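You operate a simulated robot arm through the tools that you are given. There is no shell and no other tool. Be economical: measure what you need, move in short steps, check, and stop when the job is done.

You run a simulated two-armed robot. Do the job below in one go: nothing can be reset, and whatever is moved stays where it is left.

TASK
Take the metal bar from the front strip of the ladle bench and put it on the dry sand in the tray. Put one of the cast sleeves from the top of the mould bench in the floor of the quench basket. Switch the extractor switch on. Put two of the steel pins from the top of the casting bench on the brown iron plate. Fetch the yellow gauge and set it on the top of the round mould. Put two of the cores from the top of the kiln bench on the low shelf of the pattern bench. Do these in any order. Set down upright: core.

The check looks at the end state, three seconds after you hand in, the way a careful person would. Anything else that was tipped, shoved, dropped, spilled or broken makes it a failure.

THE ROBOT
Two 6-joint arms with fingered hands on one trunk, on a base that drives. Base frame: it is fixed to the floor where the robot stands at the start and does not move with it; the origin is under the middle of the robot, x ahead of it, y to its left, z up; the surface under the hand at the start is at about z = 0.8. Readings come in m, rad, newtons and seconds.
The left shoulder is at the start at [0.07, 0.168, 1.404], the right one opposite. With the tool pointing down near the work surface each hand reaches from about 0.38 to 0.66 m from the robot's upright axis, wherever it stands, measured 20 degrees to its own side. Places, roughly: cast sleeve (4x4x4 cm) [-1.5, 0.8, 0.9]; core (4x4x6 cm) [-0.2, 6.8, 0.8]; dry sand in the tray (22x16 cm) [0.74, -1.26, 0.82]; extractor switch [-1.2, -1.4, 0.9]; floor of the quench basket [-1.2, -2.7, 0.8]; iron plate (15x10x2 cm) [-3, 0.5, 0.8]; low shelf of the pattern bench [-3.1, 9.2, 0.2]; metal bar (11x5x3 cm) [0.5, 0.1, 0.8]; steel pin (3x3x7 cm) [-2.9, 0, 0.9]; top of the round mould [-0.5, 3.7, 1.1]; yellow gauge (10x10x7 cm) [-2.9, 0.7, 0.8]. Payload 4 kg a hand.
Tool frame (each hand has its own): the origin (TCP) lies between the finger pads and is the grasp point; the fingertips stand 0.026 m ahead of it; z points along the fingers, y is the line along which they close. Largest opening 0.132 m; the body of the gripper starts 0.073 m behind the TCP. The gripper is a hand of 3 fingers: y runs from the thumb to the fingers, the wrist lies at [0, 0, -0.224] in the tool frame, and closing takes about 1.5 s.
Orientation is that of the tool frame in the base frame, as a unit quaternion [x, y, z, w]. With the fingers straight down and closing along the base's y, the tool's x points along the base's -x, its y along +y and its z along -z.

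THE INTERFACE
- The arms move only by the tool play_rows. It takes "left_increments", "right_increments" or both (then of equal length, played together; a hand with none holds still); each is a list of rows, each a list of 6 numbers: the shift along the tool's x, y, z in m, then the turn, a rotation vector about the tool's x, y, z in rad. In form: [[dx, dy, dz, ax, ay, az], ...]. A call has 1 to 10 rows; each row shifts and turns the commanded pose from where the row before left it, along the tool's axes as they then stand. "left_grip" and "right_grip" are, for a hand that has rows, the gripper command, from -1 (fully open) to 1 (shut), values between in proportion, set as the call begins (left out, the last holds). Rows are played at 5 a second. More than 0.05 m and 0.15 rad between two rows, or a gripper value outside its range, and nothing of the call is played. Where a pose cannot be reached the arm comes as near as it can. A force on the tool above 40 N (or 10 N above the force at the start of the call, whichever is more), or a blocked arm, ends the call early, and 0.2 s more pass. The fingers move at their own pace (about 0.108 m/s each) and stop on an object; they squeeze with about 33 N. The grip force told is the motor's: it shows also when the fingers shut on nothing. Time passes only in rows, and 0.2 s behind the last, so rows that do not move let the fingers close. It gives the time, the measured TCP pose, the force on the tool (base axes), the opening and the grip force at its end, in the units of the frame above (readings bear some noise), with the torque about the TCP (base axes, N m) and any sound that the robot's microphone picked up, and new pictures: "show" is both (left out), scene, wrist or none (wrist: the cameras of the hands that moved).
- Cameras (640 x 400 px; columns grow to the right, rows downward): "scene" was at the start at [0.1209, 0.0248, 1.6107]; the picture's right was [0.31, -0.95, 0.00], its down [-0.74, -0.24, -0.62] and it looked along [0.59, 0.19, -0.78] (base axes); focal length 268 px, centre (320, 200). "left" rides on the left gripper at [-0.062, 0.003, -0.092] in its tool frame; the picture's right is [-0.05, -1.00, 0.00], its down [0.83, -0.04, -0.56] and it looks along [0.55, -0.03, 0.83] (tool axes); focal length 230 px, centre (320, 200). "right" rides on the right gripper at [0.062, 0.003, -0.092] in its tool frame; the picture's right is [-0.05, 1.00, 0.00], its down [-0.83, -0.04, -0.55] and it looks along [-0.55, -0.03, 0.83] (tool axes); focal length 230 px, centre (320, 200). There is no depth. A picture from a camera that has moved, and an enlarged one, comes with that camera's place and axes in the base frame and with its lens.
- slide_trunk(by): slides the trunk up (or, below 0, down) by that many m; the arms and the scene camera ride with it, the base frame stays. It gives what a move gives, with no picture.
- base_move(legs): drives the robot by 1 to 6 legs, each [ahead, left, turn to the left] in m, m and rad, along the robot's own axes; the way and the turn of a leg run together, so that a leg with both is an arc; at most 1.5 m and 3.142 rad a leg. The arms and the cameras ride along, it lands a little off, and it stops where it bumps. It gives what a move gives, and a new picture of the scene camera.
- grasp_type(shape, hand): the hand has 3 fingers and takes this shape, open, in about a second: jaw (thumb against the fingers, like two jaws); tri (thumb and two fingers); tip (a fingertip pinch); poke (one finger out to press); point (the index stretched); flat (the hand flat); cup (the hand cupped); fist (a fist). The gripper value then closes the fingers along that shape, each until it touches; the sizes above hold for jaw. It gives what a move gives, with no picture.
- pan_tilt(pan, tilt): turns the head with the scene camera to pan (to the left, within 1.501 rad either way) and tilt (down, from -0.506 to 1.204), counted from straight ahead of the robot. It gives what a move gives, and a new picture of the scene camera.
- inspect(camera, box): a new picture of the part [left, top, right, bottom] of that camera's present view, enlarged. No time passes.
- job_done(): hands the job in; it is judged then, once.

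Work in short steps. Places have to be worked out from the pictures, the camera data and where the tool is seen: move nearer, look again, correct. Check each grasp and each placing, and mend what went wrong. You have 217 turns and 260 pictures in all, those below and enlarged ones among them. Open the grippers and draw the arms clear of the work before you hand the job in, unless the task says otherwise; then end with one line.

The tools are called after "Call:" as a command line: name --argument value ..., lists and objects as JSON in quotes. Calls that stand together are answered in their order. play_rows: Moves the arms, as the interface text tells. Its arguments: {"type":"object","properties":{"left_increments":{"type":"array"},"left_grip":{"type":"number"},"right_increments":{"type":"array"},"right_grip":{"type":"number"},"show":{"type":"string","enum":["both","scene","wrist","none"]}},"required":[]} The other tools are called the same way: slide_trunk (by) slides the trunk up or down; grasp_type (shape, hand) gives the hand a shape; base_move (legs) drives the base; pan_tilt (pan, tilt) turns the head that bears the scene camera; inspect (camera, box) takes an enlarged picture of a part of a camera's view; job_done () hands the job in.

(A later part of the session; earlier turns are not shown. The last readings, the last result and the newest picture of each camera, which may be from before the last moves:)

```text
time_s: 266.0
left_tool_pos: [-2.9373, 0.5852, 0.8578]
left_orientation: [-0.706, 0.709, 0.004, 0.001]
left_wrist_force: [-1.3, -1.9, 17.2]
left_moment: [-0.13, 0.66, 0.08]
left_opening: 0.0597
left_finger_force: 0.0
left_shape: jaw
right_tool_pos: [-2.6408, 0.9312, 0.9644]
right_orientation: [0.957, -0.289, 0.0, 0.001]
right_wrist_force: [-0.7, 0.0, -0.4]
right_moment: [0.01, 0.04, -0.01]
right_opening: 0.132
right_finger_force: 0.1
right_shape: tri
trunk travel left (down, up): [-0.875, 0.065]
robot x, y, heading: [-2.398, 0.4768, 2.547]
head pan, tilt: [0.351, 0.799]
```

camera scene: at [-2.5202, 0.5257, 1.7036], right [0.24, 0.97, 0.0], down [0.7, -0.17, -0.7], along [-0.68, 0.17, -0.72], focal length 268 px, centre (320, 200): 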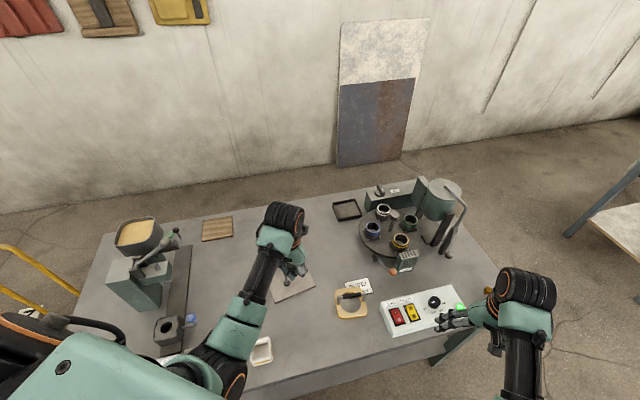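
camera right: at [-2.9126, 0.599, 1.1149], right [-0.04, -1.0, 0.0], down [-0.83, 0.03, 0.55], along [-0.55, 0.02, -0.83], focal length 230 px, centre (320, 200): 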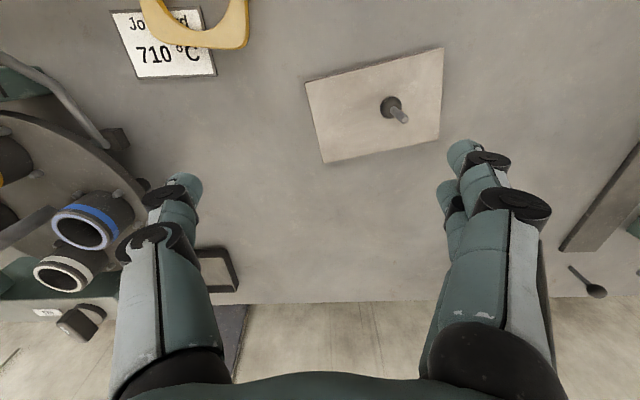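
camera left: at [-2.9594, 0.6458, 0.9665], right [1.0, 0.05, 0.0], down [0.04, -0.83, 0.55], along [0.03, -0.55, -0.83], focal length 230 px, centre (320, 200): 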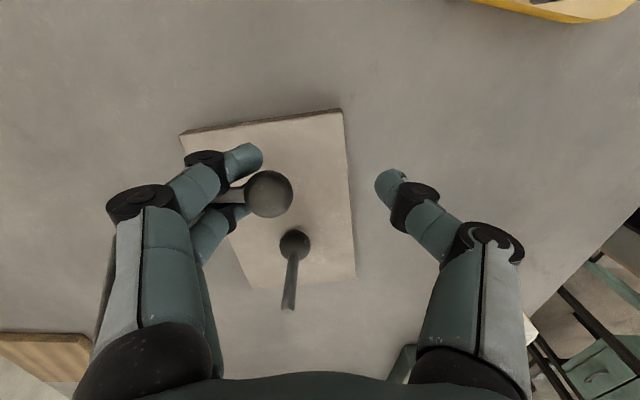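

17 N contact, similar to before. Now tri, then lift.

Call:
grasp_type --shape "tri" --hand "left"

Call:
play_rows --left_increments '[[0, 0, -0.005, 0, 0, 0], [0, 0, -0.01, 0, 0, 0], [0, 0, -0.01, 0, 0, 0], [0, 0, 0, 0, 0, 0]]' --show "wrist"

```text
time_s: 266.9
left_tool_pos: [-2.935, 0.5848, 0.8546]
left_orientation: [-0.705, 0.709, 0.0, 0.003]
left_wrist_force: [0.5, 1.3, 7.2]
left_moment: [0.01, 0.54, -0.1]
left_opening: 0.1319
left_finger_force: 0.1
left_shape: tri
right_tool_pos: [-2.6416, 0.9329, 0.9626]
right_orientation: [0.957, -0.289, 0.0, 0.001]
right_wrist_force: [-0.5, 0.3, 0.2]
right_moment: [-0.03, 0.03, 0.02]
right_opening: 0.132
right_finger_force: 0.1
right_shape: tri
trunk travel left (down, up): [-0.875, 0.065]
robot x, y, heading: [-2.3993, 0.4775, 2.553]
head pan, tilt: [0.351, 0.799]
```

```text
time_s: 267.9
left_tool_pos: [-2.9354, 0.5833, 0.8792]
left_orientation: [-0.706, 0.709, 0.0, 0.003]
left_wrist_force: [0.2, 0.4, -0.5]
left_moment: [0.02, 0.01, -0.04]
left_opening: 0.1321
left_finger_force: 0.1
left_shape: tri
right_tool_pos: [-2.6425, 0.9325, 0.9632]
right_orientation: [0.957, -0.289, 0.001, 0.001]
right_wrist_force: [-0.2, -0.5, 0.1]
right_moment: [0.01, 0.0, -0.02]
right_opening: 0.1323
right_finger_force: 0.0
right_shape: tri
trunk travel left (down, up): [-0.875, 0.065]
robot x, y, heading: [-2.4007, 0.4739, 2.545]
head pan, tilt: [0.351, 0.799]
camera left: at [-2.9377, 0.645, 0.9711], right [1.0, 0.05, 0.0], down [0.04, -0.83, 0.55], along [0.03, -0.55, -0.83], focal length 230 px, centre (320, 200)
```

left: 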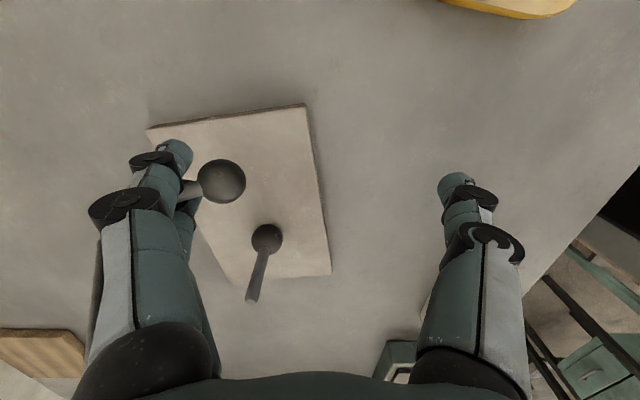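

Still wedged. I test on the free right hand which shape spreads the two fingers.

Call:
grasp_type --shape "flat" --hand "right"

Call:
inspect --camera "right" --box '[0, 0, 640, 400]'

Call:
grasp_type --shape "cup" --hand "right"

Call:
inspect --camera "right" --box '[0, 0, 640, 400]'

```text
time_s: 268.8
left_tool_pos: [-2.9359, 0.5836, 0.8797]
left_orientation: [-0.706, 0.708, 0.001, 0.003]
left_wrist_force: [0.5, 0.5, 0.2]
left_moment: [-0.01, -0.02, -0.01]
left_opening: 0.1323
left_finger_force: 0.2
left_shape: tri
right_tool_pos: [-2.6422, 0.9326, 0.9636]
right_orientation: [0.957, -0.29, 0.001, 0.001]
right_wrist_force: [0.0, 0.5, -0.2]
right_moment: [-0.02, -0.01, 0.01]
right_opening: 0.0
right_finger_force: 0.1
right_shape: flat
trunk travel left (down, up): [-0.875, 0.065]
robot x, y, heading: [-2.3988, 0.475, 2.548]
head pan, tilt: [0.351, 0.799]
```

```text
1.00 times, centred on (320, 200) of right (not enlarged: the box is as wide or as high as the picture)
camera zoom: at [-2.5936, 0.8968, 1.0557], right [-0.6, -0.8, 0.0], down [-0.67, 0.5, 0.55], along [-0.45, 0.33, -0.83], focal length 230 px, centre (320, 200)
```

zoom: 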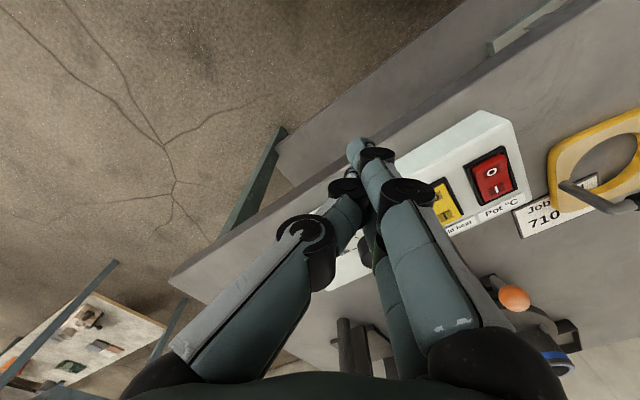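

```text
time_s: 269.7
left_tool_pos: [-2.9348, 0.584, 0.8794]
left_orientation: [-0.706, 0.708, 0.001, 0.002]
left_wrist_force: [0.0, 0.2, -0.2]
left_moment: [0.0, -0.02, 0.02]
left_opening: 0.1322
left_finger_force: 0.1
left_shape: tri
right_tool_pos: [-2.6431, 0.932, 0.9635]
right_orientation: [0.957, -0.29, 0.002, 0.001]
right_wrist_force: [0.1, 0.3, -0.3]
right_moment: [0.01, 0.03, 0.01]
right_opening: 0.0597
right_finger_force: 0.0
right_shape: cup
trunk travel left (down, up): [-0.875, 0.065]
robot x, y, heading: [-2.3991, 0.475, 2.548]
head pan, tilt: [0.351, 0.799]
```

```text
1.00 times, centred on (320, 200) of right (not enlarged: the box is as wide or as high as the picture)
camera zoom: at [-2.5937, 0.8967, 1.0557], right [-0.6, -0.8, 0.0], down [-0.67, 0.5, 0.55], along [-0.45, 0.33, -0.83], focal length 230 px, centre (320, 200)
```

zoom: 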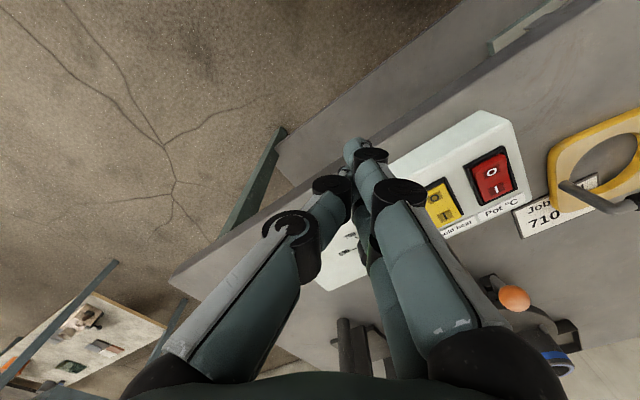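

No shape clearly spreads them. Retry the press-and-open with more force and longer finger travel: jaw at small opening, press ~30 N, then open.

Call:
grasp_type --shape "jaw" --hand "left"

Call:
play_rows --left_increments '[[0, 0.01, 0, 0, 0, 0], [0, 0, 0, 0, 0, 0], [0, 0, 0, 0, 0, 0], [0, 0, 0, 0, 0, 0], [0, 0, 0.008, 0, 0, 0], [0, 0, 0.004, 0, 0, 0], [0, 0, 0.004, 0, 0, 0], [0, 0, 0.003, 0, 0, 0], [0, 0, 0.003, 0, 0, 0]]' --left_grip 0.3 --show "wrist"

```text
time_s: 270.6
left_tool_pos: [-2.9348, 0.5847, 0.8795]
left_orientation: [-0.706, 0.709, 0.0, 0.004]
left_wrist_force: [-0.4, 0.4, -0.6]
left_moment: [0.01, -0.01, 0.01]
left_opening: 0.1318
left_finger_force: 0.0
left_shape: jaw
right_tool_pos: [-2.6433, 0.932, 0.9626]
right_orientation: [0.957, -0.289, 0.001, 0.002]
right_wrist_force: [0.7, 0.5, 1.1]
right_moment: [-0.02, 0.02, 0.02]
right_opening: 0.06
right_finger_force: 0.0
right_shape: cup
trunk travel left (down, up): [-0.875, 0.065]
robot x, y, heading: [-2.3984, 0.4769, 2.552]
head pan, tilt: [0.351, 0.799]
```

```text
time_s: 272.6
left_tool_pos: [-2.946, 0.585, 0.8597]
left_orientation: [-0.706, 0.708, 0.002, 0.002]
left_wrist_force: [-0.5, -0.6, 5.1]
left_moment: [-0.02, 0.18, -0.01]
left_opening: 0.0468
left_finger_force: 0.1
left_shape: jaw
right_tool_pos: [-2.6427, 0.9322, 0.962]
right_orientation: [0.957, -0.289, 0.001, 0.001]
right_wrist_force: [0.8, -0.5, -0.1]
right_moment: [0.01, -0.01, -0.02]
right_opening: 0.0599
right_finger_force: 0.0
right_shape: cup
trunk travel left (down, up): [-0.875, 0.065]
robot x, y, heading: [-2.4016, 0.4754, 2.548]
head pan, tilt: [0.351, 0.799]
camera left: at [-2.9485, 0.6453, 0.9509], right [1.0, 0.05, 0.0], down [0.04, -0.83, 0.55], along [0.03, -0.55, -0.84], focal length 230 px, centre (320, 200)
```

left: 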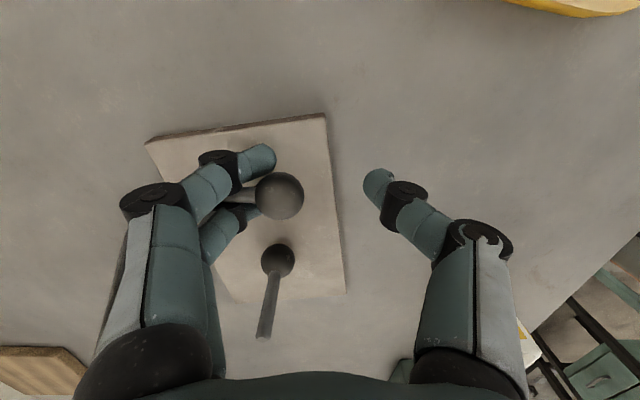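

Contact starting (5 N). Press further to about 30 N, then open with tri.

Call:
play_rows --left_increments '[[0, 0, 0.003, 0, 0, 0], [0, 0, 0.002, 0, 0, 0], [0, 0, 0.002, 0, 0, 0], [0, 0, 0, 0, 0, 0]]' --show "none"

Call:
play_rows --left_increments '[[0, 0, 0.001, 0, 0, 0], [0, 0, 0.001, 0, 0, 0], [0, 0, 0, 0, 0, 0], [0, 0, 0, 0, 0, 0], [0, 0, 0, 0, 0, 0]]' --left_grip -1 --show "wrist"

```text
time_s: 273.6
left_tool_pos: [-2.9472, 0.584, 0.8561]
left_orientation: [-0.706, 0.708, 0.008, 0.0]
left_wrist_force: [-5.4, -3.6, 39.0]
left_moment: [-0.22, 1.34, 0.13]
left_opening: 0.0488
left_finger_force: 0.1
left_shape: jaw
right_tool_pos: [-2.6395, 0.9306, 0.9665]
right_orientation: [0.957, -0.289, -0.001, 0.0]
right_wrist_force: [0.5, 0.6, 0.6]
right_moment: [0.02, 0.0, 0.01]
right_opening: 0.0598
right_finger_force: 0.1
right_shape: cup
trunk travel left (down, up): [-0.875, 0.065]
robot x, y, heading: [-2.403, 0.4746, 2.545]
head pan, tilt: [0.351, 0.799]
```

```text
time_s: 274.0
left_tool_pos: [-2.9444, 0.5869, 0.8545]
left_orientation: [-0.706, 0.709, 0.005, 0.003]
left_wrist_force: [12.2, -4.3, 27.7]
left_moment: [-0.15, 1.96, 0.32]
left_opening: 0.1312
left_finger_force: 0.1
left_shape: jaw
right_tool_pos: [-2.6402, 0.9316, 0.9629]
right_orientation: [0.957, -0.289, -0.001, 0.0]
right_wrist_force: [0.8, -1.0, -0.4]
right_moment: [-0.01, -0.04, -0.02]
right_opening: 0.06
right_finger_force: 0.0
right_shape: cup
trunk travel left (down, up): [-0.875, 0.065]
robot x, y, heading: [-2.3985, 0.4739, 2.549]
head pan, tilt: [0.351, 0.799]
stopped in row 2 (left hand): the force on the tool passed its limit at 52 N (the readings are from after the stop); the commanded pose is now the measured one
camera left: at [-2.947, 0.648, 0.9472], right [1.0, 0.05, 0.0], down [0.04, -0.84, 0.55], along [0.03, -0.54, -0.84], focal length 230 px, centre (320, 200)
```

left: 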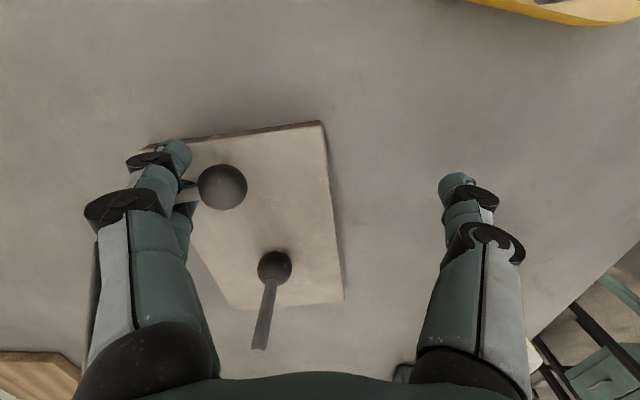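

Not released. I'll ease up, move 3 cm west, and use "point", which folds one finger away from the other and should free the stem.

Call:
play_rows --left_increments '[[0, 0, -0.006, 0, 0, 0], [0, 0.015, 0, 0, 0, 0], [0, 0.015, 0, 0, 0, 0], [0, 0, 0, 0, 0, 0]]' --show "none"

Call:
grasp_type --shape "point" --hand "left"

Call:
inspect --camera "left" --box '[0, 0, 640, 400]'

```text
time_s: 275.0
left_tool_pos: [-2.9758, 0.585, 0.8558]
left_orientation: [-0.706, 0.708, 0.001, 0.005]
left_wrist_force: [-0.4, 0.2, -0.1]
left_moment: [-0.01, 0.01, 0.01]
left_opening: 0.1318
left_finger_force: 0.0
left_shape: jaw
right_tool_pos: [-2.6435, 0.9318, 0.9624]
right_orientation: [0.957, -0.289, 0.0, 0.001]
right_wrist_force: [-0.1, 0.3, -0.5]
right_moment: [-0.02, 0.02, -0.04]
right_opening: 0.06
right_finger_force: 0.0
right_shape: cup
trunk travel left (down, up): [-0.875, 0.065]
robot x, y, heading: [-2.4023, 0.4795, 2.544]
head pan, tilt: [0.351, 0.799]
```

```text
time_s: 275.9
left_tool_pos: [-2.9744, 0.5852, 0.8564]
left_orientation: [-0.706, 0.708, 0.0, 0.005]
left_wrist_force: [0.5, 0.7, 7.1]
left_moment: [0.06, -0.15, 0.03]
left_opening: 0.0
left_finger_force: 0.0
left_shape: point
right_tool_pos: [-2.6422, 0.9317, 0.9627]
right_orientation: [0.957, -0.289, 0.0, 0.001]
right_wrist_force: [0.3, -1.0, 0.5]
right_moment: [0.0, 0.0, -0.01]
right_opening: 0.06
right_finger_force: 0.1
right_shape: cup
trunk travel left (down, up): [-0.875, 0.065]
robot x, y, heading: [-2.3975, 0.4761, 2.549]
head pan, tilt: [0.351, 0.799]
```

```text
1.00 times, centred on (320, 200) of left (not enlarged: the box is as wide or as high as the picture)
camera zoom: at [-2.9763, 0.6464, 0.9486], right [1.0, 0.05, 0.01], down [0.04, -0.84, 0.55], along [0.03, -0.55, -0.84], focal length 230 px, centre (320, 200)
```

zoom: 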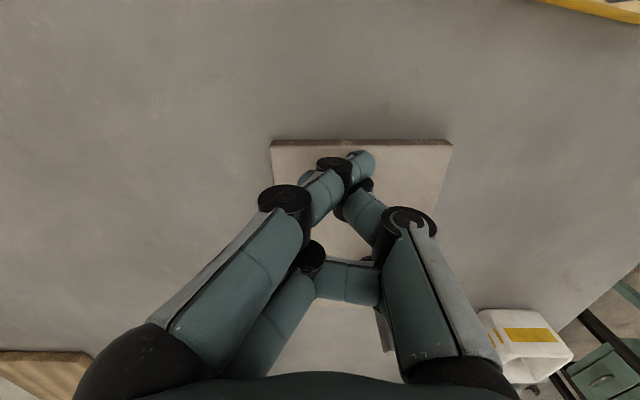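

The plate seems turned slightly by the finger. Raise straight up and look.

Call:
play_rows --left_increments '[[0, 0, -0.01, 0, 0, 0], [0, 0, -0.01, 0, 0, 0], [0, 0, -0.015, 0, 0, 0], [0, 0, -0.015, 0, 0, 0], [0, 0, -0.02, 0, 0, 0], [0, 0, -0.02, 0, 0, 0]]' --show "both"

```text
time_s: 277.3
left_tool_pos: [-2.976, 0.5852, 0.9469]
left_orientation: [-0.706, 0.708, 0.002, 0.005]
left_wrist_force: [-0.2, 0.4, -0.3]
left_moment: [-0.01, 0.0, 0.02]
left_opening: 0.0
left_finger_force: 0.0
left_shape: point
right_tool_pos: [-2.6436, 0.9322, 0.9634]
right_orientation: [0.957, -0.289, 0.001, 0.001]
right_wrist_force: [-0.2, -0.3, 0.4]
right_moment: [0.01, 0.0, 0.03]
right_opening: 0.06
right_finger_force: 0.0
right_shape: cup
trunk travel left (down, up): [-0.875, 0.065]
robot x, y, heading: [-2.4006, 0.4776, 2.548]
head pan, tilt: [0.351, 0.799]
camera scene: at [-2.5199, 0.5254, 1.6436], right [0.24, 0.97, 0.0], down [0.7, -0.17, -0.7], along [-0.68, 0.17, -0.72], focal length 268 px, centre (320, 200)
camera left: at [-2.9785, 0.6459, 1.0393], right [1.0, 0.05, 0.0], down [0.04, -0.84, 0.55], along [0.03, -0.55, -0.84], focal length 230 px, centre (320, 200)
```

scene: 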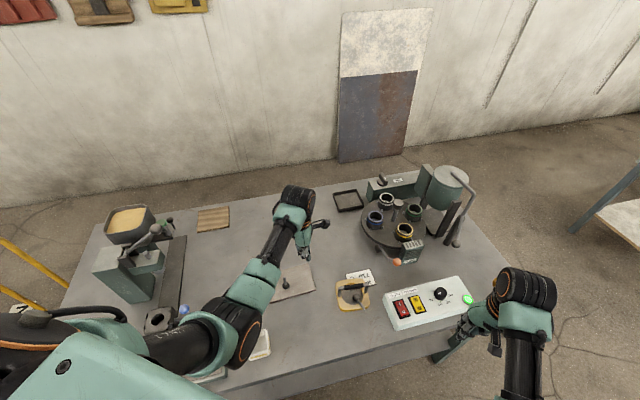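
left: 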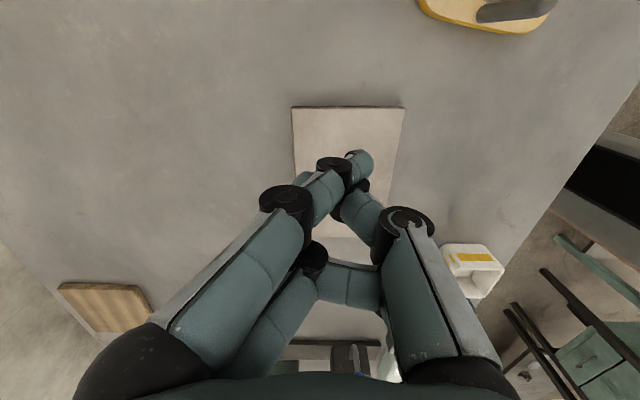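

Enlarge the plate area in the scene view.

Call:
inspect --camera "scene" --box '[240, 220, 360, 320]'

```text
4.00 times, centred on (300, 270) of scene
camera zoom: at [-2.5199, 0.5254, 1.6436], right [0.24, 0.97, 0.0], down [0.7, -0.17, -0.7], along [-0.68, 0.17, -0.72], focal length 1071 px, centre (400, -80)
```

zoom: 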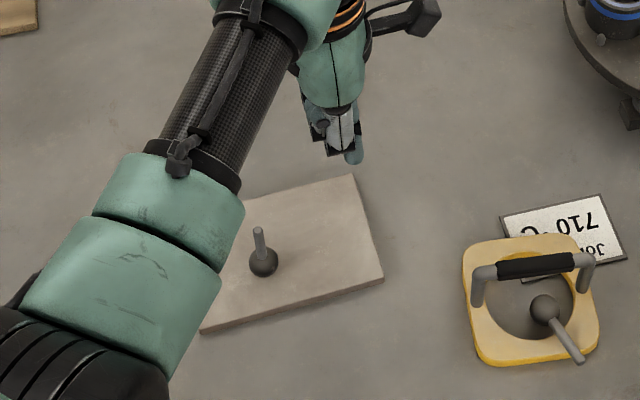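

Pin B sprang out and now lies on the gauge: head inside the ring (≈(−2.856,0.729)), stem pointing east to (−2.805,0.737). Pin A is fine. I raise the hand, set jaw, and turn the base right 0.37 so the left hand can take it by the stem (stem along the two fingers).

Call:
play_rows --left_increments '[[0, -0.01, -0.02, 0, 0, 0], [0, -0.02, -0.02, 0, 0, 0], [0, -0.02, -0.01, 0, 0, 0]]' --show "none"

Call:
grasp_type --shape "jaw" --hand "left"

Call:
base_move --legs '[[0, 0, -0.37]]'

```text
time_s: 278.1
left_tool_pos: [-2.9247, 0.5863, 0.9964]
left_orientation: [-0.706, 0.708, 0.002, 0.004]
left_wrist_force: [1.2, -0.4, 0.0]
left_moment: [0.0, 0.0, 0.01]
left_opening: 0.0
left_finger_force: 0.1
left_shape: point
right_tool_pos: [-2.6415, 0.9313, 0.9614]
right_orientation: [0.957, -0.289, 0.001, 0.001]
right_wrist_force: [0.3, 0.4, 0.0]
right_moment: [-0.01, 0.02, -0.02]
right_opening: 0.0599
right_finger_force: 0.0
right_shape: cup
trunk travel left (down, up): [-0.875, 0.065]
robot x, y, heading: [-2.3983, 0.4794, 2.552]
head pan, tilt: [0.351, 0.799]
```

```text
time_s: 279.0
left_tool_pos: [-2.925, 0.5846, 0.9959]
left_orientation: [-0.706, 0.708, 0.002, 0.005]
left_wrist_force: [0.1, 0.0, -0.1]
left_moment: [0.0, 0.0, 0.02]
left_opening: 0.0951
left_finger_force: 0.0
left_shape: jaw
right_tool_pos: [-2.6424, 0.9318, 0.9632]
right_orientation: [0.957, -0.289, 0.001, 0.001]
right_wrist_force: [-1.0, 0.4, 0.4]
right_moment: [-0.01, 0.02, -0.02]
right_opening: 0.0601
right_finger_force: 0.0
right_shape: cup
trunk travel left (down, up): [-0.875, 0.065]
robot x, y, heading: [-2.3999, 0.4762, 2.551]
head pan, tilt: [0.351, 0.799]
```

```text
time_s: 280.6
left_tool_pos: [-2.8511, 0.7657, 0.9977]
left_orientation: [-0.563, 0.826, 0.001, 0.005]
left_wrist_force: [0.0, -0.4, 0.3]
left_moment: [0.02, 0.01, 0.04]
left_opening: 0.0952
left_finger_force: 0.0
left_shape: jaw
right_tool_pos: [-2.4615, 0.9885, 0.9632]
right_orientation: [0.888, -0.46, 0.0, 0.001]
right_wrist_force: [0.2, 0.1, -0.3]
right_moment: [-0.04, 0.0, 0.0]
right_opening: 0.0599
right_finger_force: 0.2
right_shape: cup
trunk travel left (down, up): [-0.875, 0.065]
robot x, y, heading: [-2.3998, 0.4799, 2.182]
head pan, tilt: [0.351, 0.799]
camera scene: at [-2.4956, 0.565, 1.6436], right [0.57, 0.82, 0.0], down [0.59, -0.41, -0.7], along [-0.57, 0.4, -0.72], focal length 268 px, centre (320, 200)
```

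scene: 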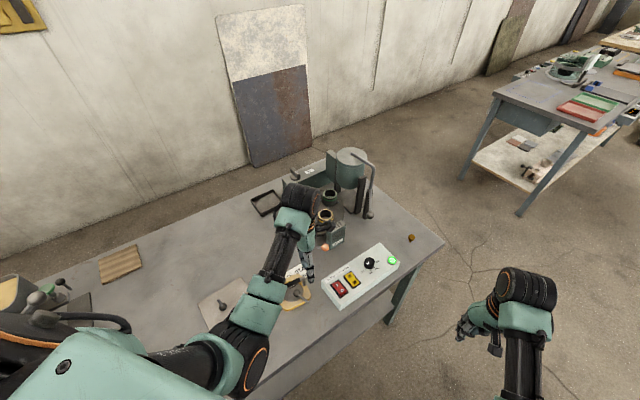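

Move over the stem and rotate the hand so it closes along y.

Call:
play_rows --left_increments '[[0.007, -0.024, 0, 0, 0, 0], [0.007, -0.024, 0, 0, 0, 0], [0, 0, 0, 0, 0, 0.15], [0, 0, 0, 0, 0, 0.15], [0, 0, 0, 0, 0, 0.15], [0, 0, 0, 0, 0, 0.15], [0, 0, 0, 0, 0, 0.15], [0, 0, 0, 0, 0, 0.15], [0, 0, 0, 0, 0, 0.15], [0, 0, 0, 0, 0, 0.148]]' --show "wrist"

```text
time_s: 282.8
left_tool_pos: [-2.8111, 0.7368, 0.9976]
left_orientation: [0.001, 1.0, 0.004, 0.003]
left_wrist_force: [-0.6, 0.3, -0.8]
left_moment: [0.02, -0.04, 0.0]
left_opening: 0.095
left_finger_force: 0.1
left_shape: jaw
right_tool_pos: [-2.4622, 0.9897, 0.9632]
right_orientation: [0.888, -0.459, 0.001, 0.001]
right_wrist_force: [0.1, -0.5, 0.1]
right_moment: [0.0, 0.01, 0.02]
right_opening: 0.0602
right_finger_force: 0.0
right_shape: cup
trunk travel left (down, up): [-0.875, 0.065]
robot x, y, heading: [-2.4016, 0.4782, 2.174]
head pan, tilt: [0.351, 0.799]
camera left: at [-2.75, 0.7393, 1.0896], right [0.05, -1.0, -0.01], down [-0.83, -0.04, 0.55], along [-0.55, -0.02, -0.84], focal length 230 px, centre (320, 200)
```

left: 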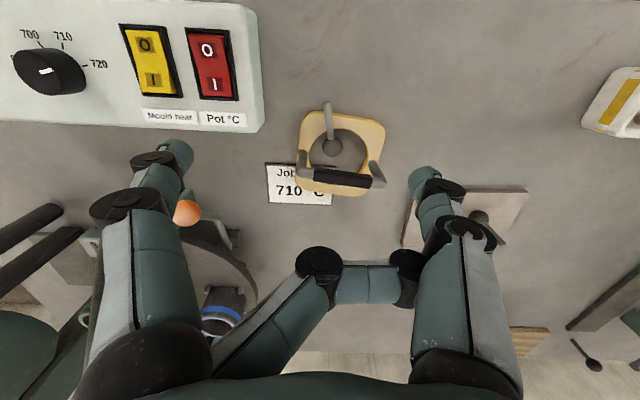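

Finger 2 still appears folded against the thumb. Command fully open and wait.

Call:
play_rows --left_increments '[[0, 0, 0, 0, 0, 0], [0, 0, 0, 0, 0, 0], [0, 0, 0, 0, 0, 0], [0, 0, 0, 0, 0, 0], [0, 0, 0, 0, 0, 0]]' --left_grip -1 --show "wrist"

```text
time_s: 284.0
left_tool_pos: [-2.8124, 0.7362, 0.9977]
left_orientation: [0.0, 1.0, 0.003, 0.004]
left_wrist_force: [0.5, -0.3, 0.0]
left_moment: [-0.01, 0.0, 0.0]
left_opening: 0.0947
left_finger_force: 0.0
left_shape: jaw
right_tool_pos: [-2.4617, 0.9883, 0.9629]
right_orientation: [0.888, -0.46, 0.0, 0.001]
right_wrist_force: [0.2, 0.2, -0.2]
right_moment: [-0.02, 0.04, 0.02]
right_opening: 0.06
right_finger_force: 0.0
right_shape: cup
trunk travel left (down, up): [-0.875, 0.065]
robot x, y, heading: [-2.4015, 0.4761, 2.176]
head pan, tilt: [0.351, 0.799]
camera left: at [-2.7499, 0.7396, 1.0896], right [0.05, -1.0, -0.01], down [-0.83, -0.05, 0.55], along [-0.55, -0.02, -0.84], focal length 230 px, centre (320, 200)
```

left: 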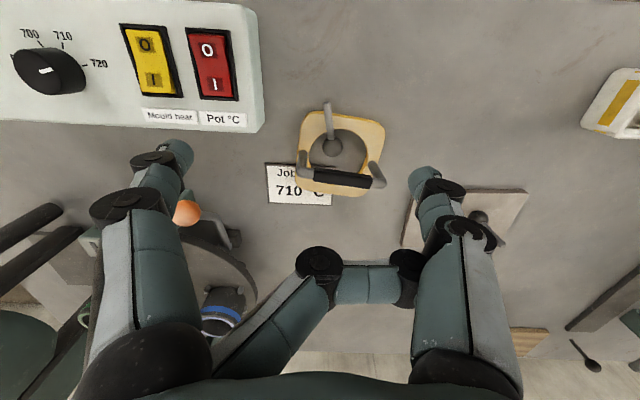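

Finger 2 is hooked on the thumb; closing and reopening freed this on the right hand before.

Call:
play_rows --left_increments '[[0, 0, 0, 0, 0, 0], [0, 0, 0, 0, 0, 0], [0, 0, 0, 0, 0, 0], [0, 0, 0, 0, 0, 0], [0, 0, 0, 0, 0, 0], [0, 0, 0, 0, 0, 0], [0, 0, 0, 0, 0, 0]]' --left_grip 1 --show "none"

Call:
play_rows --left_increments '[[0, 0, 0, 0, 0, 0], [0, 0, 0, 0, 0, 0], [0, 0, 0, 0, 0, 0], [0, 0, 0, 0, 0, 0]]' --left_grip -0.1 --show "wrist"

```text
time_s: 285.6
left_tool_pos: [-2.8113, 0.7365, 0.9968]
left_orientation: [0.0, 1.0, 0.003, 0.003]
left_wrist_force: [-0.2, -0.4, -0.5]
left_moment: [0.03, 0.0, -0.03]
left_opening: 0.0004
left_finger_force: 33.0
left_shape: jaw
right_tool_pos: [-2.4625, 0.9903, 0.9636]
right_orientation: [0.888, -0.459, 0.001, 0.002]
right_wrist_force: [0.5, 0.2, -0.4]
right_moment: [-0.01, 0.01, -0.05]
right_opening: 0.06
right_finger_force: 0.1
right_shape: cup
trunk travel left (down, up): [-0.875, 0.065]
robot x, y, heading: [-2.3996, 0.4788, 2.177]
head pan, tilt: [0.351, 0.799]
```

```text
time_s: 286.6
left_tool_pos: [-2.812, 0.7364, 0.997]
left_orientation: [0.0, 1.0, 0.004, 0.004]
left_wrist_force: [-0.8, -0.7, -0.6]
left_moment: [0.0, 0.01, -0.03]
left_opening: 0.0721
left_finger_force: 0.0
left_shape: jaw
right_tool_pos: [-2.4621, 0.9895, 0.9648]
right_orientation: [0.888, -0.46, 0.0, 0.002]
right_wrist_force: [-1.2, 0.0, -0.8]
right_moment: [0.0, 0.01, 0.02]
right_opening: 0.0598
right_finger_force: 0.1
right_shape: cup
trunk travel left (down, up): [-0.875, 0.065]
robot x, y, heading: [-2.404, 0.478, 2.178]
head pan, tilt: [0.351, 0.799]
camera left: at [-2.7499, 0.7396, 1.0896], right [0.05, -1.0, -0.01], down [-0.83, -0.05, 0.55], along [-0.55, -0.02, -0.84], focal length 230 px, centre (320, 200)
```

left: 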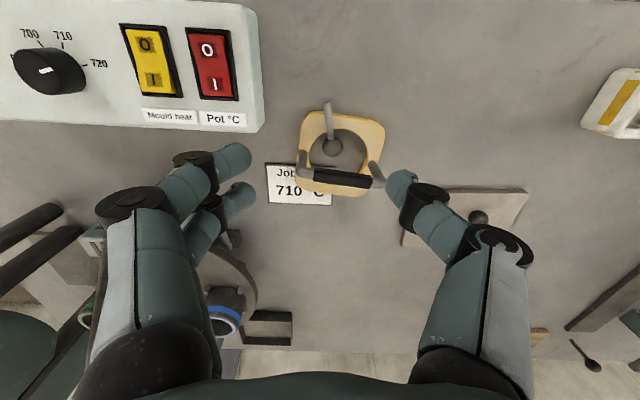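

Jaw is normal. Align with the stem (−0.17 rad) and descend partway over it.

Call:
play_rows --left_increments '[[0.006, -0.005, 0.02, 0, 0, -0.085], [0, 0, 0.02, 0, 0, -0.085], [0, 0, 0.02, 0, 0, 0], [0, 0, 0.02, 0, 0, 0], [0, 0, 0.02, 0, 0, 0], [0, 0, 0.02, 0, 0, 0], [0, 0, 0, 0, 0, 0]]' --left_grip 0.3 --show "wrist"

```text
time_s: 288.2
left_tool_pos: [-2.8171, 0.7317, 0.8772]
left_orientation: [-0.086, 0.996, 0.003, 0.004]
left_wrist_force: [0.2, -0.4, 0.1]
left_moment: [0.0, 0.01, 0.01]
left_opening: 0.0464
left_finger_force: 0.0
left_shape: jaw
right_tool_pos: [-2.4621, 0.9893, 0.9632]
right_orientation: [0.888, -0.46, 0.0, 0.001]
right_wrist_force: [0.2, 0.1, -0.3]
right_moment: [-0.02, -0.03, -0.01]
right_opening: 0.06
right_finger_force: 0.1
right_shape: cup
trunk travel left (down, up): [-0.875, 0.065]
robot x, y, heading: [-2.3992, 0.4773, 2.176]
head pan, tilt: [0.351, 0.799]
camera left: at [-2.7566, 0.7454, 0.9692], right [0.22, -0.98, 0.0], down [-0.82, -0.19, 0.55], along [-0.54, -0.12, -0.84], focal length 230 px, centre (320, 200)
```

left: 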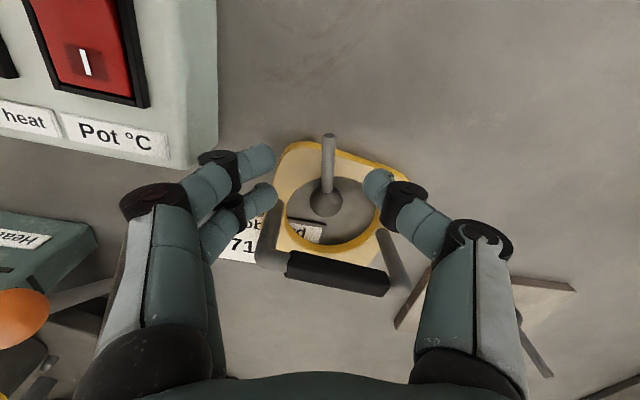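

Well lined up. Lower 3.4 cm with care and close on the stem.

Call:
play_rows --left_increments '[[0, 0, 0.01, 0, 0, 0], [0, 0, 0.01, 0, 0, 0], [0, 0, 0.007, 0, 0, 0], [0, 0, 0.005, 0, 0, 0], [0, 0, 0, 0, 0, 0]]' --show "wrist"

Call:
play_rows --left_increments '[[0, 0, 0, 0, 0, 0], [0, 0, 0, 0, 0, 0], [0, 0, 0, 0, 0, 0], [0, 0, 0, 0, 0, 0]]' --left_grip 1 --show "wrist"

```text
time_s: 289.1
left_tool_pos: [-2.8185, 0.7353, 0.8579]
left_orientation: [-0.086, 0.996, 0.008, -0.001]
left_wrist_force: [9.4, -3.8, 33.8]
left_moment: [-1.48, -0.29, 0.4]
left_opening: 0.0508
left_finger_force: 0.0
left_shape: jaw
right_tool_pos: [-2.4597, 0.9866, 0.9645]
right_orientation: [0.888, -0.46, -0.001, 0.001]
right_wrist_force: [-0.7, -0.2, 0.3]
right_moment: [0.01, -0.03, 0.02]
right_opening: 0.0601
right_finger_force: 0.0
right_shape: cup
trunk travel left (down, up): [-0.875, 0.065]
robot x, y, heading: [-2.3999, 0.4797, 2.179]
head pan, tilt: [0.351, 0.799]
stopped in row 4 (left hand): the force on the tool passed its limit at 45 N (the readings are from after the stop); the commanded pose is now the measured one
camera left: at [-2.7571, 0.7476, 0.9495], right [0.22, -0.97, -0.02], down [-0.81, -0.19, 0.55], along [-0.54, -0.11, -0.83], focal length 230 px, centre (320, 200)
```

left: 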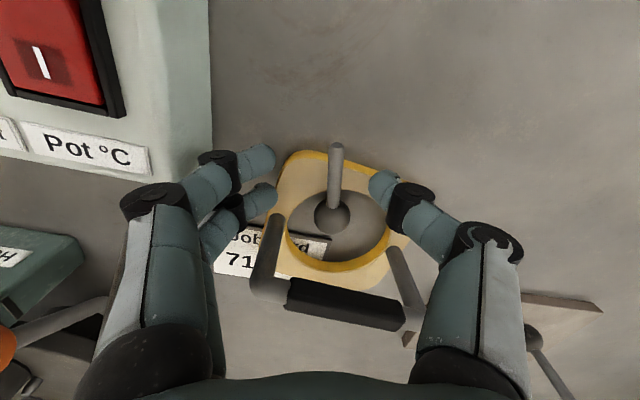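

```text
time_s: 290.1
left_tool_pos: [-2.8192, 0.7348, 0.8551]
left_orientation: [-0.086, 0.996, 0.007, 0.0]
left_wrist_force: [5.7, 4.7, 17.0]
left_moment: [0.15, 0.07, -0.11]
left_opening: 0.0124
left_finger_force: 33.3
left_shape: jaw
right_tool_pos: [-2.4602, 0.9891, 0.9644]
right_orientation: [0.888, -0.46, -0.001, 0.002]
right_wrist_force: [0.2, -0.5, -0.6]
right_moment: [-0.01, 0.0, 0.0]
right_opening: 0.0597
right_finger_force: 0.0
right_shape: cup
trunk travel left (down, up): [-0.875, 0.065]
robot x, y, heading: [-2.4039, 0.4787, 2.179]
head pan, tilt: [0.351, 0.799]
camera left: at [-2.7577, 0.7479, 0.946], right [0.22, -0.98, -0.01], down [-0.81, -0.19, 0.55], along [-0.54, -0.11, -0.83], focal length 230 px, centre (320, 200)
```

left: 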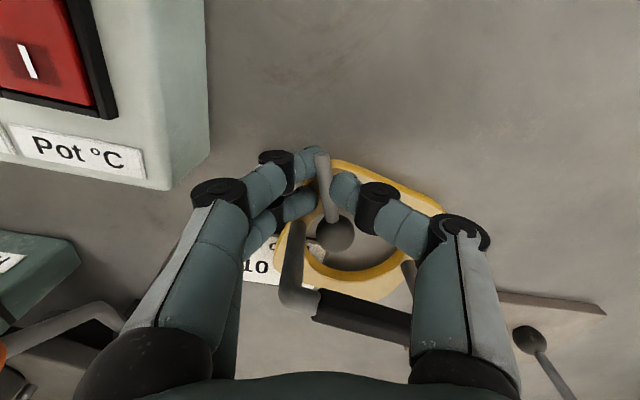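

The stem is gripped (12 mm). Lift and check.

Call:
play_rows --left_increments '[[0, 0, -0.01, 0, 0, 0], [0, 0, -0.015, 0, 0, 0], [0, 0, -0.02, 0, 0, 0], [0, 0, -0.02, 0, 0, 0], [0, 0, -0.02, 0, 0, 0], [0, 0, -0.02, 0, 0, 0], [0, 0, -0.02, 0, 0, 0]]' --show "wrist"

```text
time_s: 291.6
left_tool_pos: [-2.8212, 0.7335, 0.9784]
left_orientation: [-0.085, 0.996, 0.006, 0.0]
left_wrist_force: [0.3, -0.2, -0.4]
left_moment: [0.01, -0.05, 0.01]
left_opening: 0.0058
left_finger_force: 33.0
left_shape: jaw
right_tool_pos: [-2.4632, 0.9891, 0.9635]
right_orientation: [0.888, -0.46, 0.001, 0.001]
right_wrist_force: [-0.5, 0.4, -0.4]
right_moment: [0.0, 0.04, 0.01]
right_opening: 0.06
right_finger_force: 0.0
right_shape: cup
trunk travel left (down, up): [-0.875, 0.065]
robot x, y, heading: [-2.4007, 0.4771, 2.178]
head pan, tilt: [0.351, 0.799]
camera left: at [-2.7605, 0.7464, 1.0695], right [0.22, -0.98, -0.01], down [-0.81, -0.19, 0.55], along [-0.54, -0.11, -0.83], focal length 230 px, centre (320, 200)
```

left: 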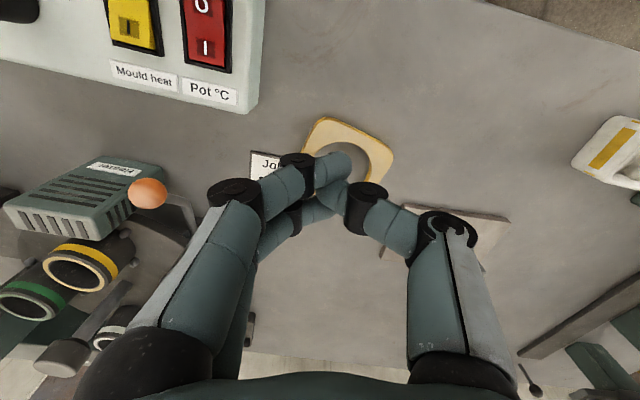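

The pin is out of this camera's sight; look with the scene camera.

Call:
inspect --camera "scene" --box '[190, 210, 370, 330]'

```text
3.33 times, centred on (280, 270) of scene
camera zoom: at [-2.495, 0.5654, 1.6436], right [0.57, 0.82, 0.0], down [0.59, -0.41, -0.7], along [-0.57, 0.4, -0.72], focal length 893 px, centre (453, -33)
```

zoom: 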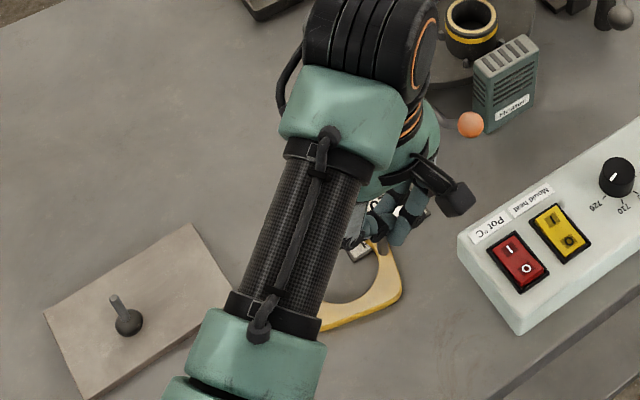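

Turn the base back left 0.37 so the hand comes near the plate, and look for the pin.

Call:
base_move --legs '[[0, 0, 0.37]]'

Call:
inspect --camera "scene" --box '[220, 200, 420, 330]'

```text
time_s: 293.2
left_tool_pos: [-2.8845, 0.5667, 0.9781]
left_orientation: [-0.264, 0.964, 0.006, -0.001]
left_wrist_force: [0.1, 0.2, -0.3]
left_moment: [0.0, 0.0, 0.0]
left_opening: 0.0057
left_finger_force: 33.4
left_shape: jaw
right_tool_pos: [-2.6415, 0.9338, 0.9638]
right_orientation: [0.957, -0.291, 0.001, 0.001]
right_wrist_force: [1.0, 1.0, 0.2]
right_moment: [-0.01, -0.02, 0.0]
right_opening: 0.06
right_finger_force: 0.1
right_shape: cup
trunk travel left (down, up): [-0.875, 0.065]
robot x, y, heading: [-2.3978, 0.4747, 2.548]
head pan, tilt: [0.351, 0.799]
camera scene: at [-2.5195, 0.5264, 1.6437], right [0.24, 0.97, 0.0], down [0.69, -0.18, -0.7], along [-0.68, 0.17, -0.72], focal length 268 px, centre (320, 200)
```

scene: 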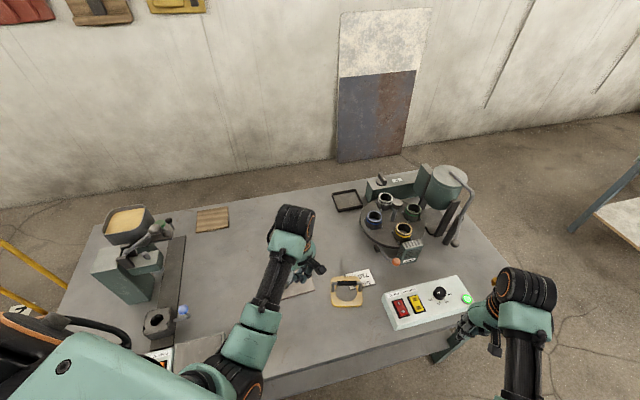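

```text
3.08 times, centred on (320, 265) of scene
camera zoom: at [-2.5195, 0.5264, 1.6437], right [0.24, 0.97, 0.0], down [0.69, -0.18, -0.7], along [-0.68, 0.17, -0.72], focal length 824 px, centre (320, 0)
```

zoom: 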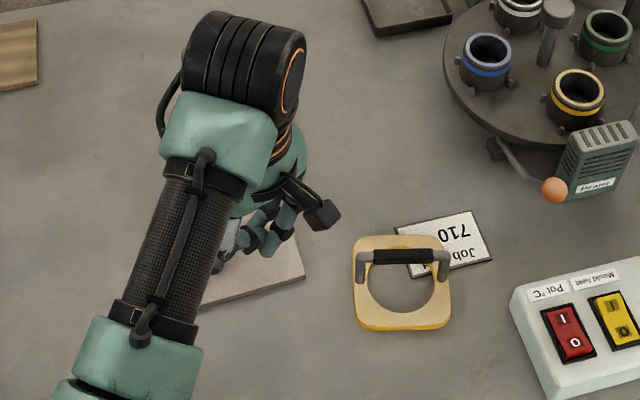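

Gauge is empty, so the pin hangs from the fingers. Rotate the hand to close along x (clear of pin A) and move over the plate's north half.

Call:
play_rows --left_increments '[[0, 0, 0, 0, 0, -0.147], [0, 0, 0, 0, 0, -0.147], [0, 0, 0, 0, 0, -0.147], [0, 0, 0, 0, 0, -0.147], [0, 0, 0, 0, 0, -0.147], [0, 0, 0, 0, 0, -0.147], [0, 0, 0, 0, 0, -0.148], [-0.006, 0.027, 0, 0, 0, 0], [-0.006, 0.027, 0, 0, 0, 0], [-0.006, 0.0265, 0, 0, 0, 0]]' --show "wrist"

```text
time_s: 295.4
left_tool_pos: [-2.9648, 0.5843, 0.9797]
left_orientation: [-0.706, 0.708, 0.005, 0.004]
left_wrist_force: [-1.1, -0.4, 0.3]
left_moment: [0.0, -0.01, -0.01]
left_opening: 0.0057
left_finger_force: 32.6
left_shape: jaw
right_tool_pos: [-2.641, 0.9328, 0.9622]
right_orientation: [0.957, -0.291, 0.001, 0.001]
right_wrist_force: [-0.5, 0.3, 0.6]
right_moment: [0.01, -0.01, 0.01]
right_opening: 0.0601
right_finger_force: 0.1
right_shape: cup
trunk travel left (down, up): [-0.875, 0.065]
robot x, y, heading: [-2.3999, 0.4741, 2.542]
head pan, tilt: [0.351, 0.799]
camera left: at [-2.9661, 0.6455, 1.0707], right [1.0, 0.05, 0.0], down [0.04, -0.84, 0.55], along [0.02, -0.55, -0.84], focal length 230 px, centre (320, 200)
```

left: 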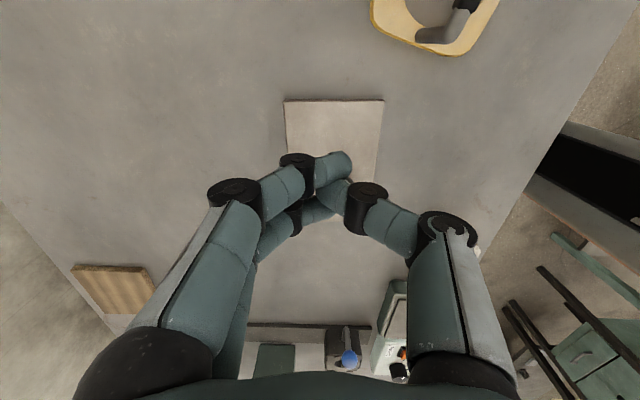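

Lower to z≈0.885, then creep.

Call:
play_rows --left_increments '[[0, 0, 0.02, 0, 0, 0], [0, 0, 0.02, 0, 0, 0], [0, 0, 0.02, 0, 0, 0], [0, 0, 0.02, 0, 0, 0], [0, 0, 0.012, 0, 0, 0], [0, 0, 0.004, 0, 0, 0], [0, 0, 0.004, 0, 0, 0], [0, 0, 0.004, 0, 0, 0]]' --show "wrist"

```text
time_s: 297.2
left_tool_pos: [-2.9658, 0.5869, 0.8737]
left_orientation: [-0.705, 0.709, 0.005, 0.002]
left_wrist_force: [-0.2, 0.3, 0.4]
left_moment: [-0.02, 0.01, -0.01]
left_opening: 0.0059
left_finger_force: 33.2
left_shape: jaw
right_tool_pos: [-2.6404, 0.9326, 0.963]
right_orientation: [0.957, -0.291, 0.0, 0.001]
right_wrist_force: [-0.3, 0.2, -0.2]
right_moment: [-0.01, -0.02, 0.01]
right_opening: 0.0599
right_finger_force: 0.1
right_shape: cup
trunk travel left (down, up): [-0.875, 0.065]
robot x, y, heading: [-2.4016, 0.4799, 2.544]
head pan, tilt: [0.351, 0.799]
camera left: at [-2.9684, 0.6468, 0.9663], right [1.0, 0.05, 0.0], down [0.04, -0.84, 0.55], along [0.02, -0.55, -0.84], focal length 230 px, centre (320, 200)
```

left: 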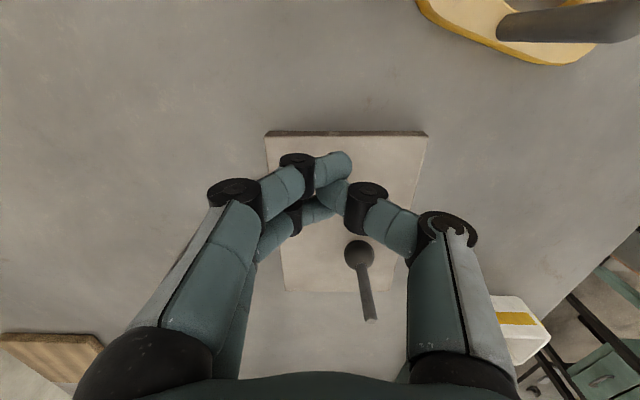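

Creep further down until contact.

Call:
play_rows --left_increments '[[0, 0, 0.003, 0, 0, 0], [0, 0, 0.003, 0, 0, 0], [0, 0, 0.003, 0, 0, 0], [0, 0, 0.003, 0, 0, 0], [0, 0, 0.003, 0, 0, 0]]' --show "wrist"

```text
time_s: 298.4
left_tool_pos: [-2.9661, 0.5861, 0.8586]
left_orientation: [-0.705, 0.709, 0.006, 0.002]
left_wrist_force: [0.4, -1.1, 0.7]
left_moment: [-0.02, 0.0, 0.0]
left_opening: 0.0058
left_finger_force: 32.9
left_shape: jaw
right_tool_pos: [-2.6412, 0.9327, 0.9631]
right_orientation: [0.957, -0.29, 0.001, 0.001]
right_wrist_force: [-0.2, 0.1, 0.8]
right_moment: [0.01, -0.01, 0.0]
right_opening: 0.06
right_finger_force: 0.0
right_shape: cup
trunk travel left (down, up): [-0.875, 0.065]
robot x, y, heading: [-2.3996, 0.4784, 2.546]
head pan, tilt: [0.351, 0.799]
camera left: at [-2.9682, 0.6471, 0.9514], right [1.0, 0.05, 0.0], down [0.04, -0.84, 0.55], along [0.02, -0.55, -0.84], focal length 230 px, centre (320, 200)
```

left: 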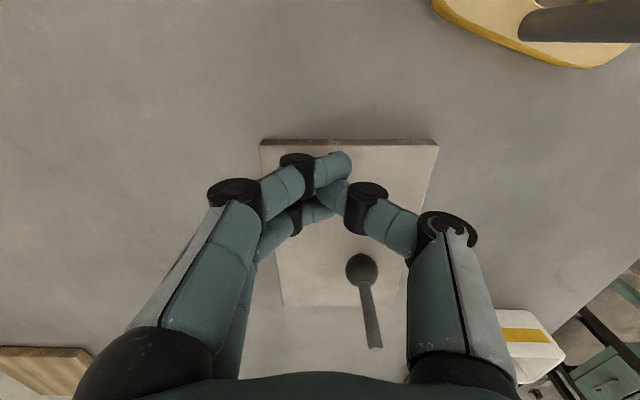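

No contact and no pin seen. Raise and look closely under the fingers and over the bench.

Call:
play_rows --left_increments '[[0, 0, -0.02, 0, 0, 0], [0, 0, -0.02, 0, 0, 0], [0, 0, -0.02, 0, 0, 0], [0, 0, -0.02, 0, 0, 0], [0, 0, -0.02, 0, 0, 0], [0, 0, -0.02, 0, 0, 0], [0, 0, -0.02, 0, 0, 0]]' --show "none"

Call:
pan_tilt --pan 0.5 --tilt 0.95

Call:
inspect --camera "scene" --box '[160, 100, 480, 300]'

```text
time_s: 300.0
left_tool_pos: [-2.9667, 0.5847, 0.9998]
left_orientation: [-0.705, 0.709, 0.004, 0.002]
left_wrist_force: [-0.9, 1.2, -0.1]
left_moment: [0.01, 0.0, -0.02]
left_opening: 0.0058
left_finger_force: 33.3
left_shape: jaw
right_tool_pos: [-2.6402, 0.933, 0.9626]
right_orientation: [0.957, -0.291, 0.001, 0.002]
right_wrist_force: [0.2, 0.3, 1.2]
right_moment: [0.0, 0.0, 0.02]
right_opening: 0.0601
right_finger_force: 0.1
right_shape: cup
trunk travel left (down, up): [-0.875, 0.065]
robot x, y, heading: [-2.3996, 0.4758, 2.546]
head pan, tilt: [0.351, 0.799]
```

```text
time_s: 300.7
left_tool_pos: [-2.9658, 0.5856, 0.9998]
left_orientation: [-0.705, 0.709, 0.005, 0.003]
left_wrist_force: [0.9, 0.7, -0.6]
left_moment: [0.02, -0.02, 0.01]
left_opening: 0.0056
left_finger_force: 33.0
left_shape: jaw
right_tool_pos: [-2.6403, 0.9325, 0.9631]
right_orientation: [0.956, -0.292, 0.001, 0.0]
right_wrist_force: [1.4, 0.2, 0.6]
right_moment: [-0.02, -0.02, 0.01]
right_opening: 0.0599
right_finger_force: 0.0
right_shape: cup
trunk travel left (down, up): [-0.875, 0.065]
robot x, y, heading: [-2.4018, 0.4762, 2.546]
head pan, tilt: [0.499, 0.949]
camera scene: at [-2.5142, 0.5133, 1.6321], right [0.1, 1.0, 0.0], down [0.81, -0.08, -0.58], along [-0.58, 0.06, -0.81], focal length 268 px, centre (320, 200)
```

scene: 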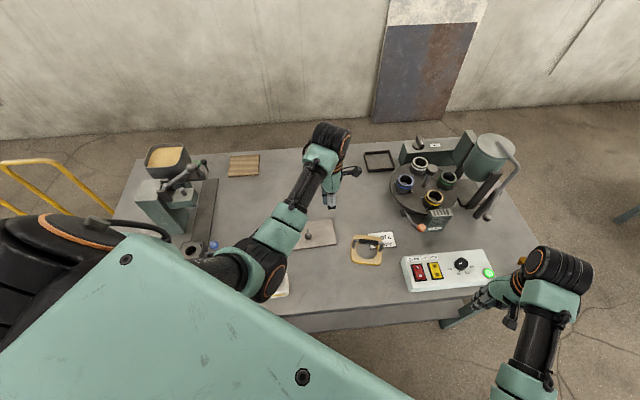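

```text
2.00 times, centred on (320, 200) of scene
camera zoom: at [-2.5142, 0.5133, 1.6321], right [0.1, 1.0, 0.0], down [0.81, -0.08, -0.58], along [-0.58, 0.06, -0.81], focal length 536 px, centre (320, 200)
```

zoom: 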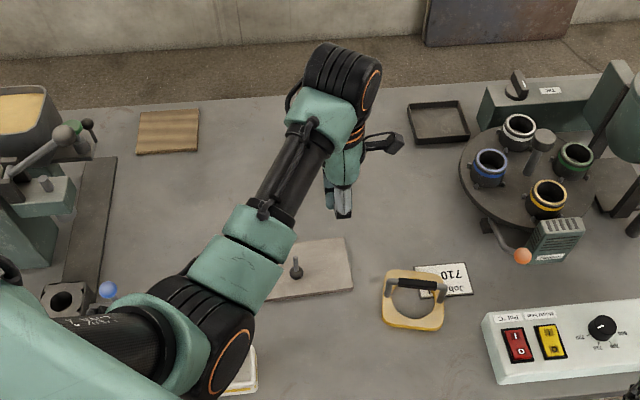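

Zoom on the fingertips.

Call:
inspect --camera "scene" --box '[305, 155, 365, 225]'

Call:
inspect --camera "left" --box '[230, 120, 430, 260]'

```text
5.71 times, centred on (335, 190) of scene
camera zoom: at [-2.5142, 0.5133, 1.6321], right [0.1, 1.0, 0.0], down [0.81, -0.08, -0.58], along [-0.58, 0.06, -0.81], focal length 1530 px, centre (234, 257)
```

zoom: 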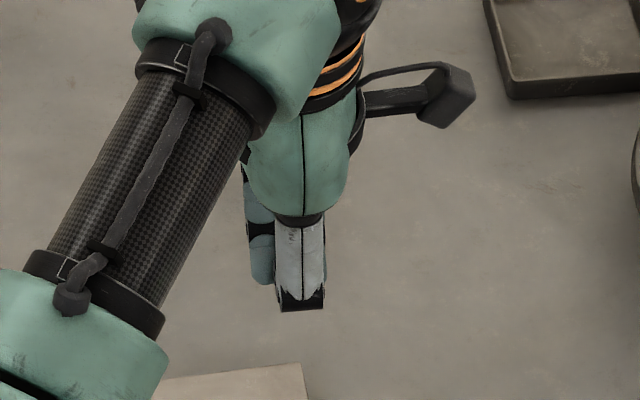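

```text
2.86 times, centred on (330, 190) of left
camera zoom: at [-2.9679, 0.6457, 1.0917], right [1.0, 0.05, 0.0], down [0.04, -0.84, 0.55], along [0.02, -0.55, -0.84], focal length 657 px, centre (291, 229)
```

zoom: 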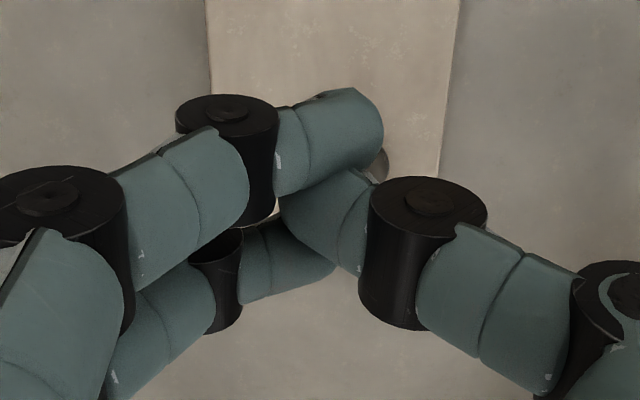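

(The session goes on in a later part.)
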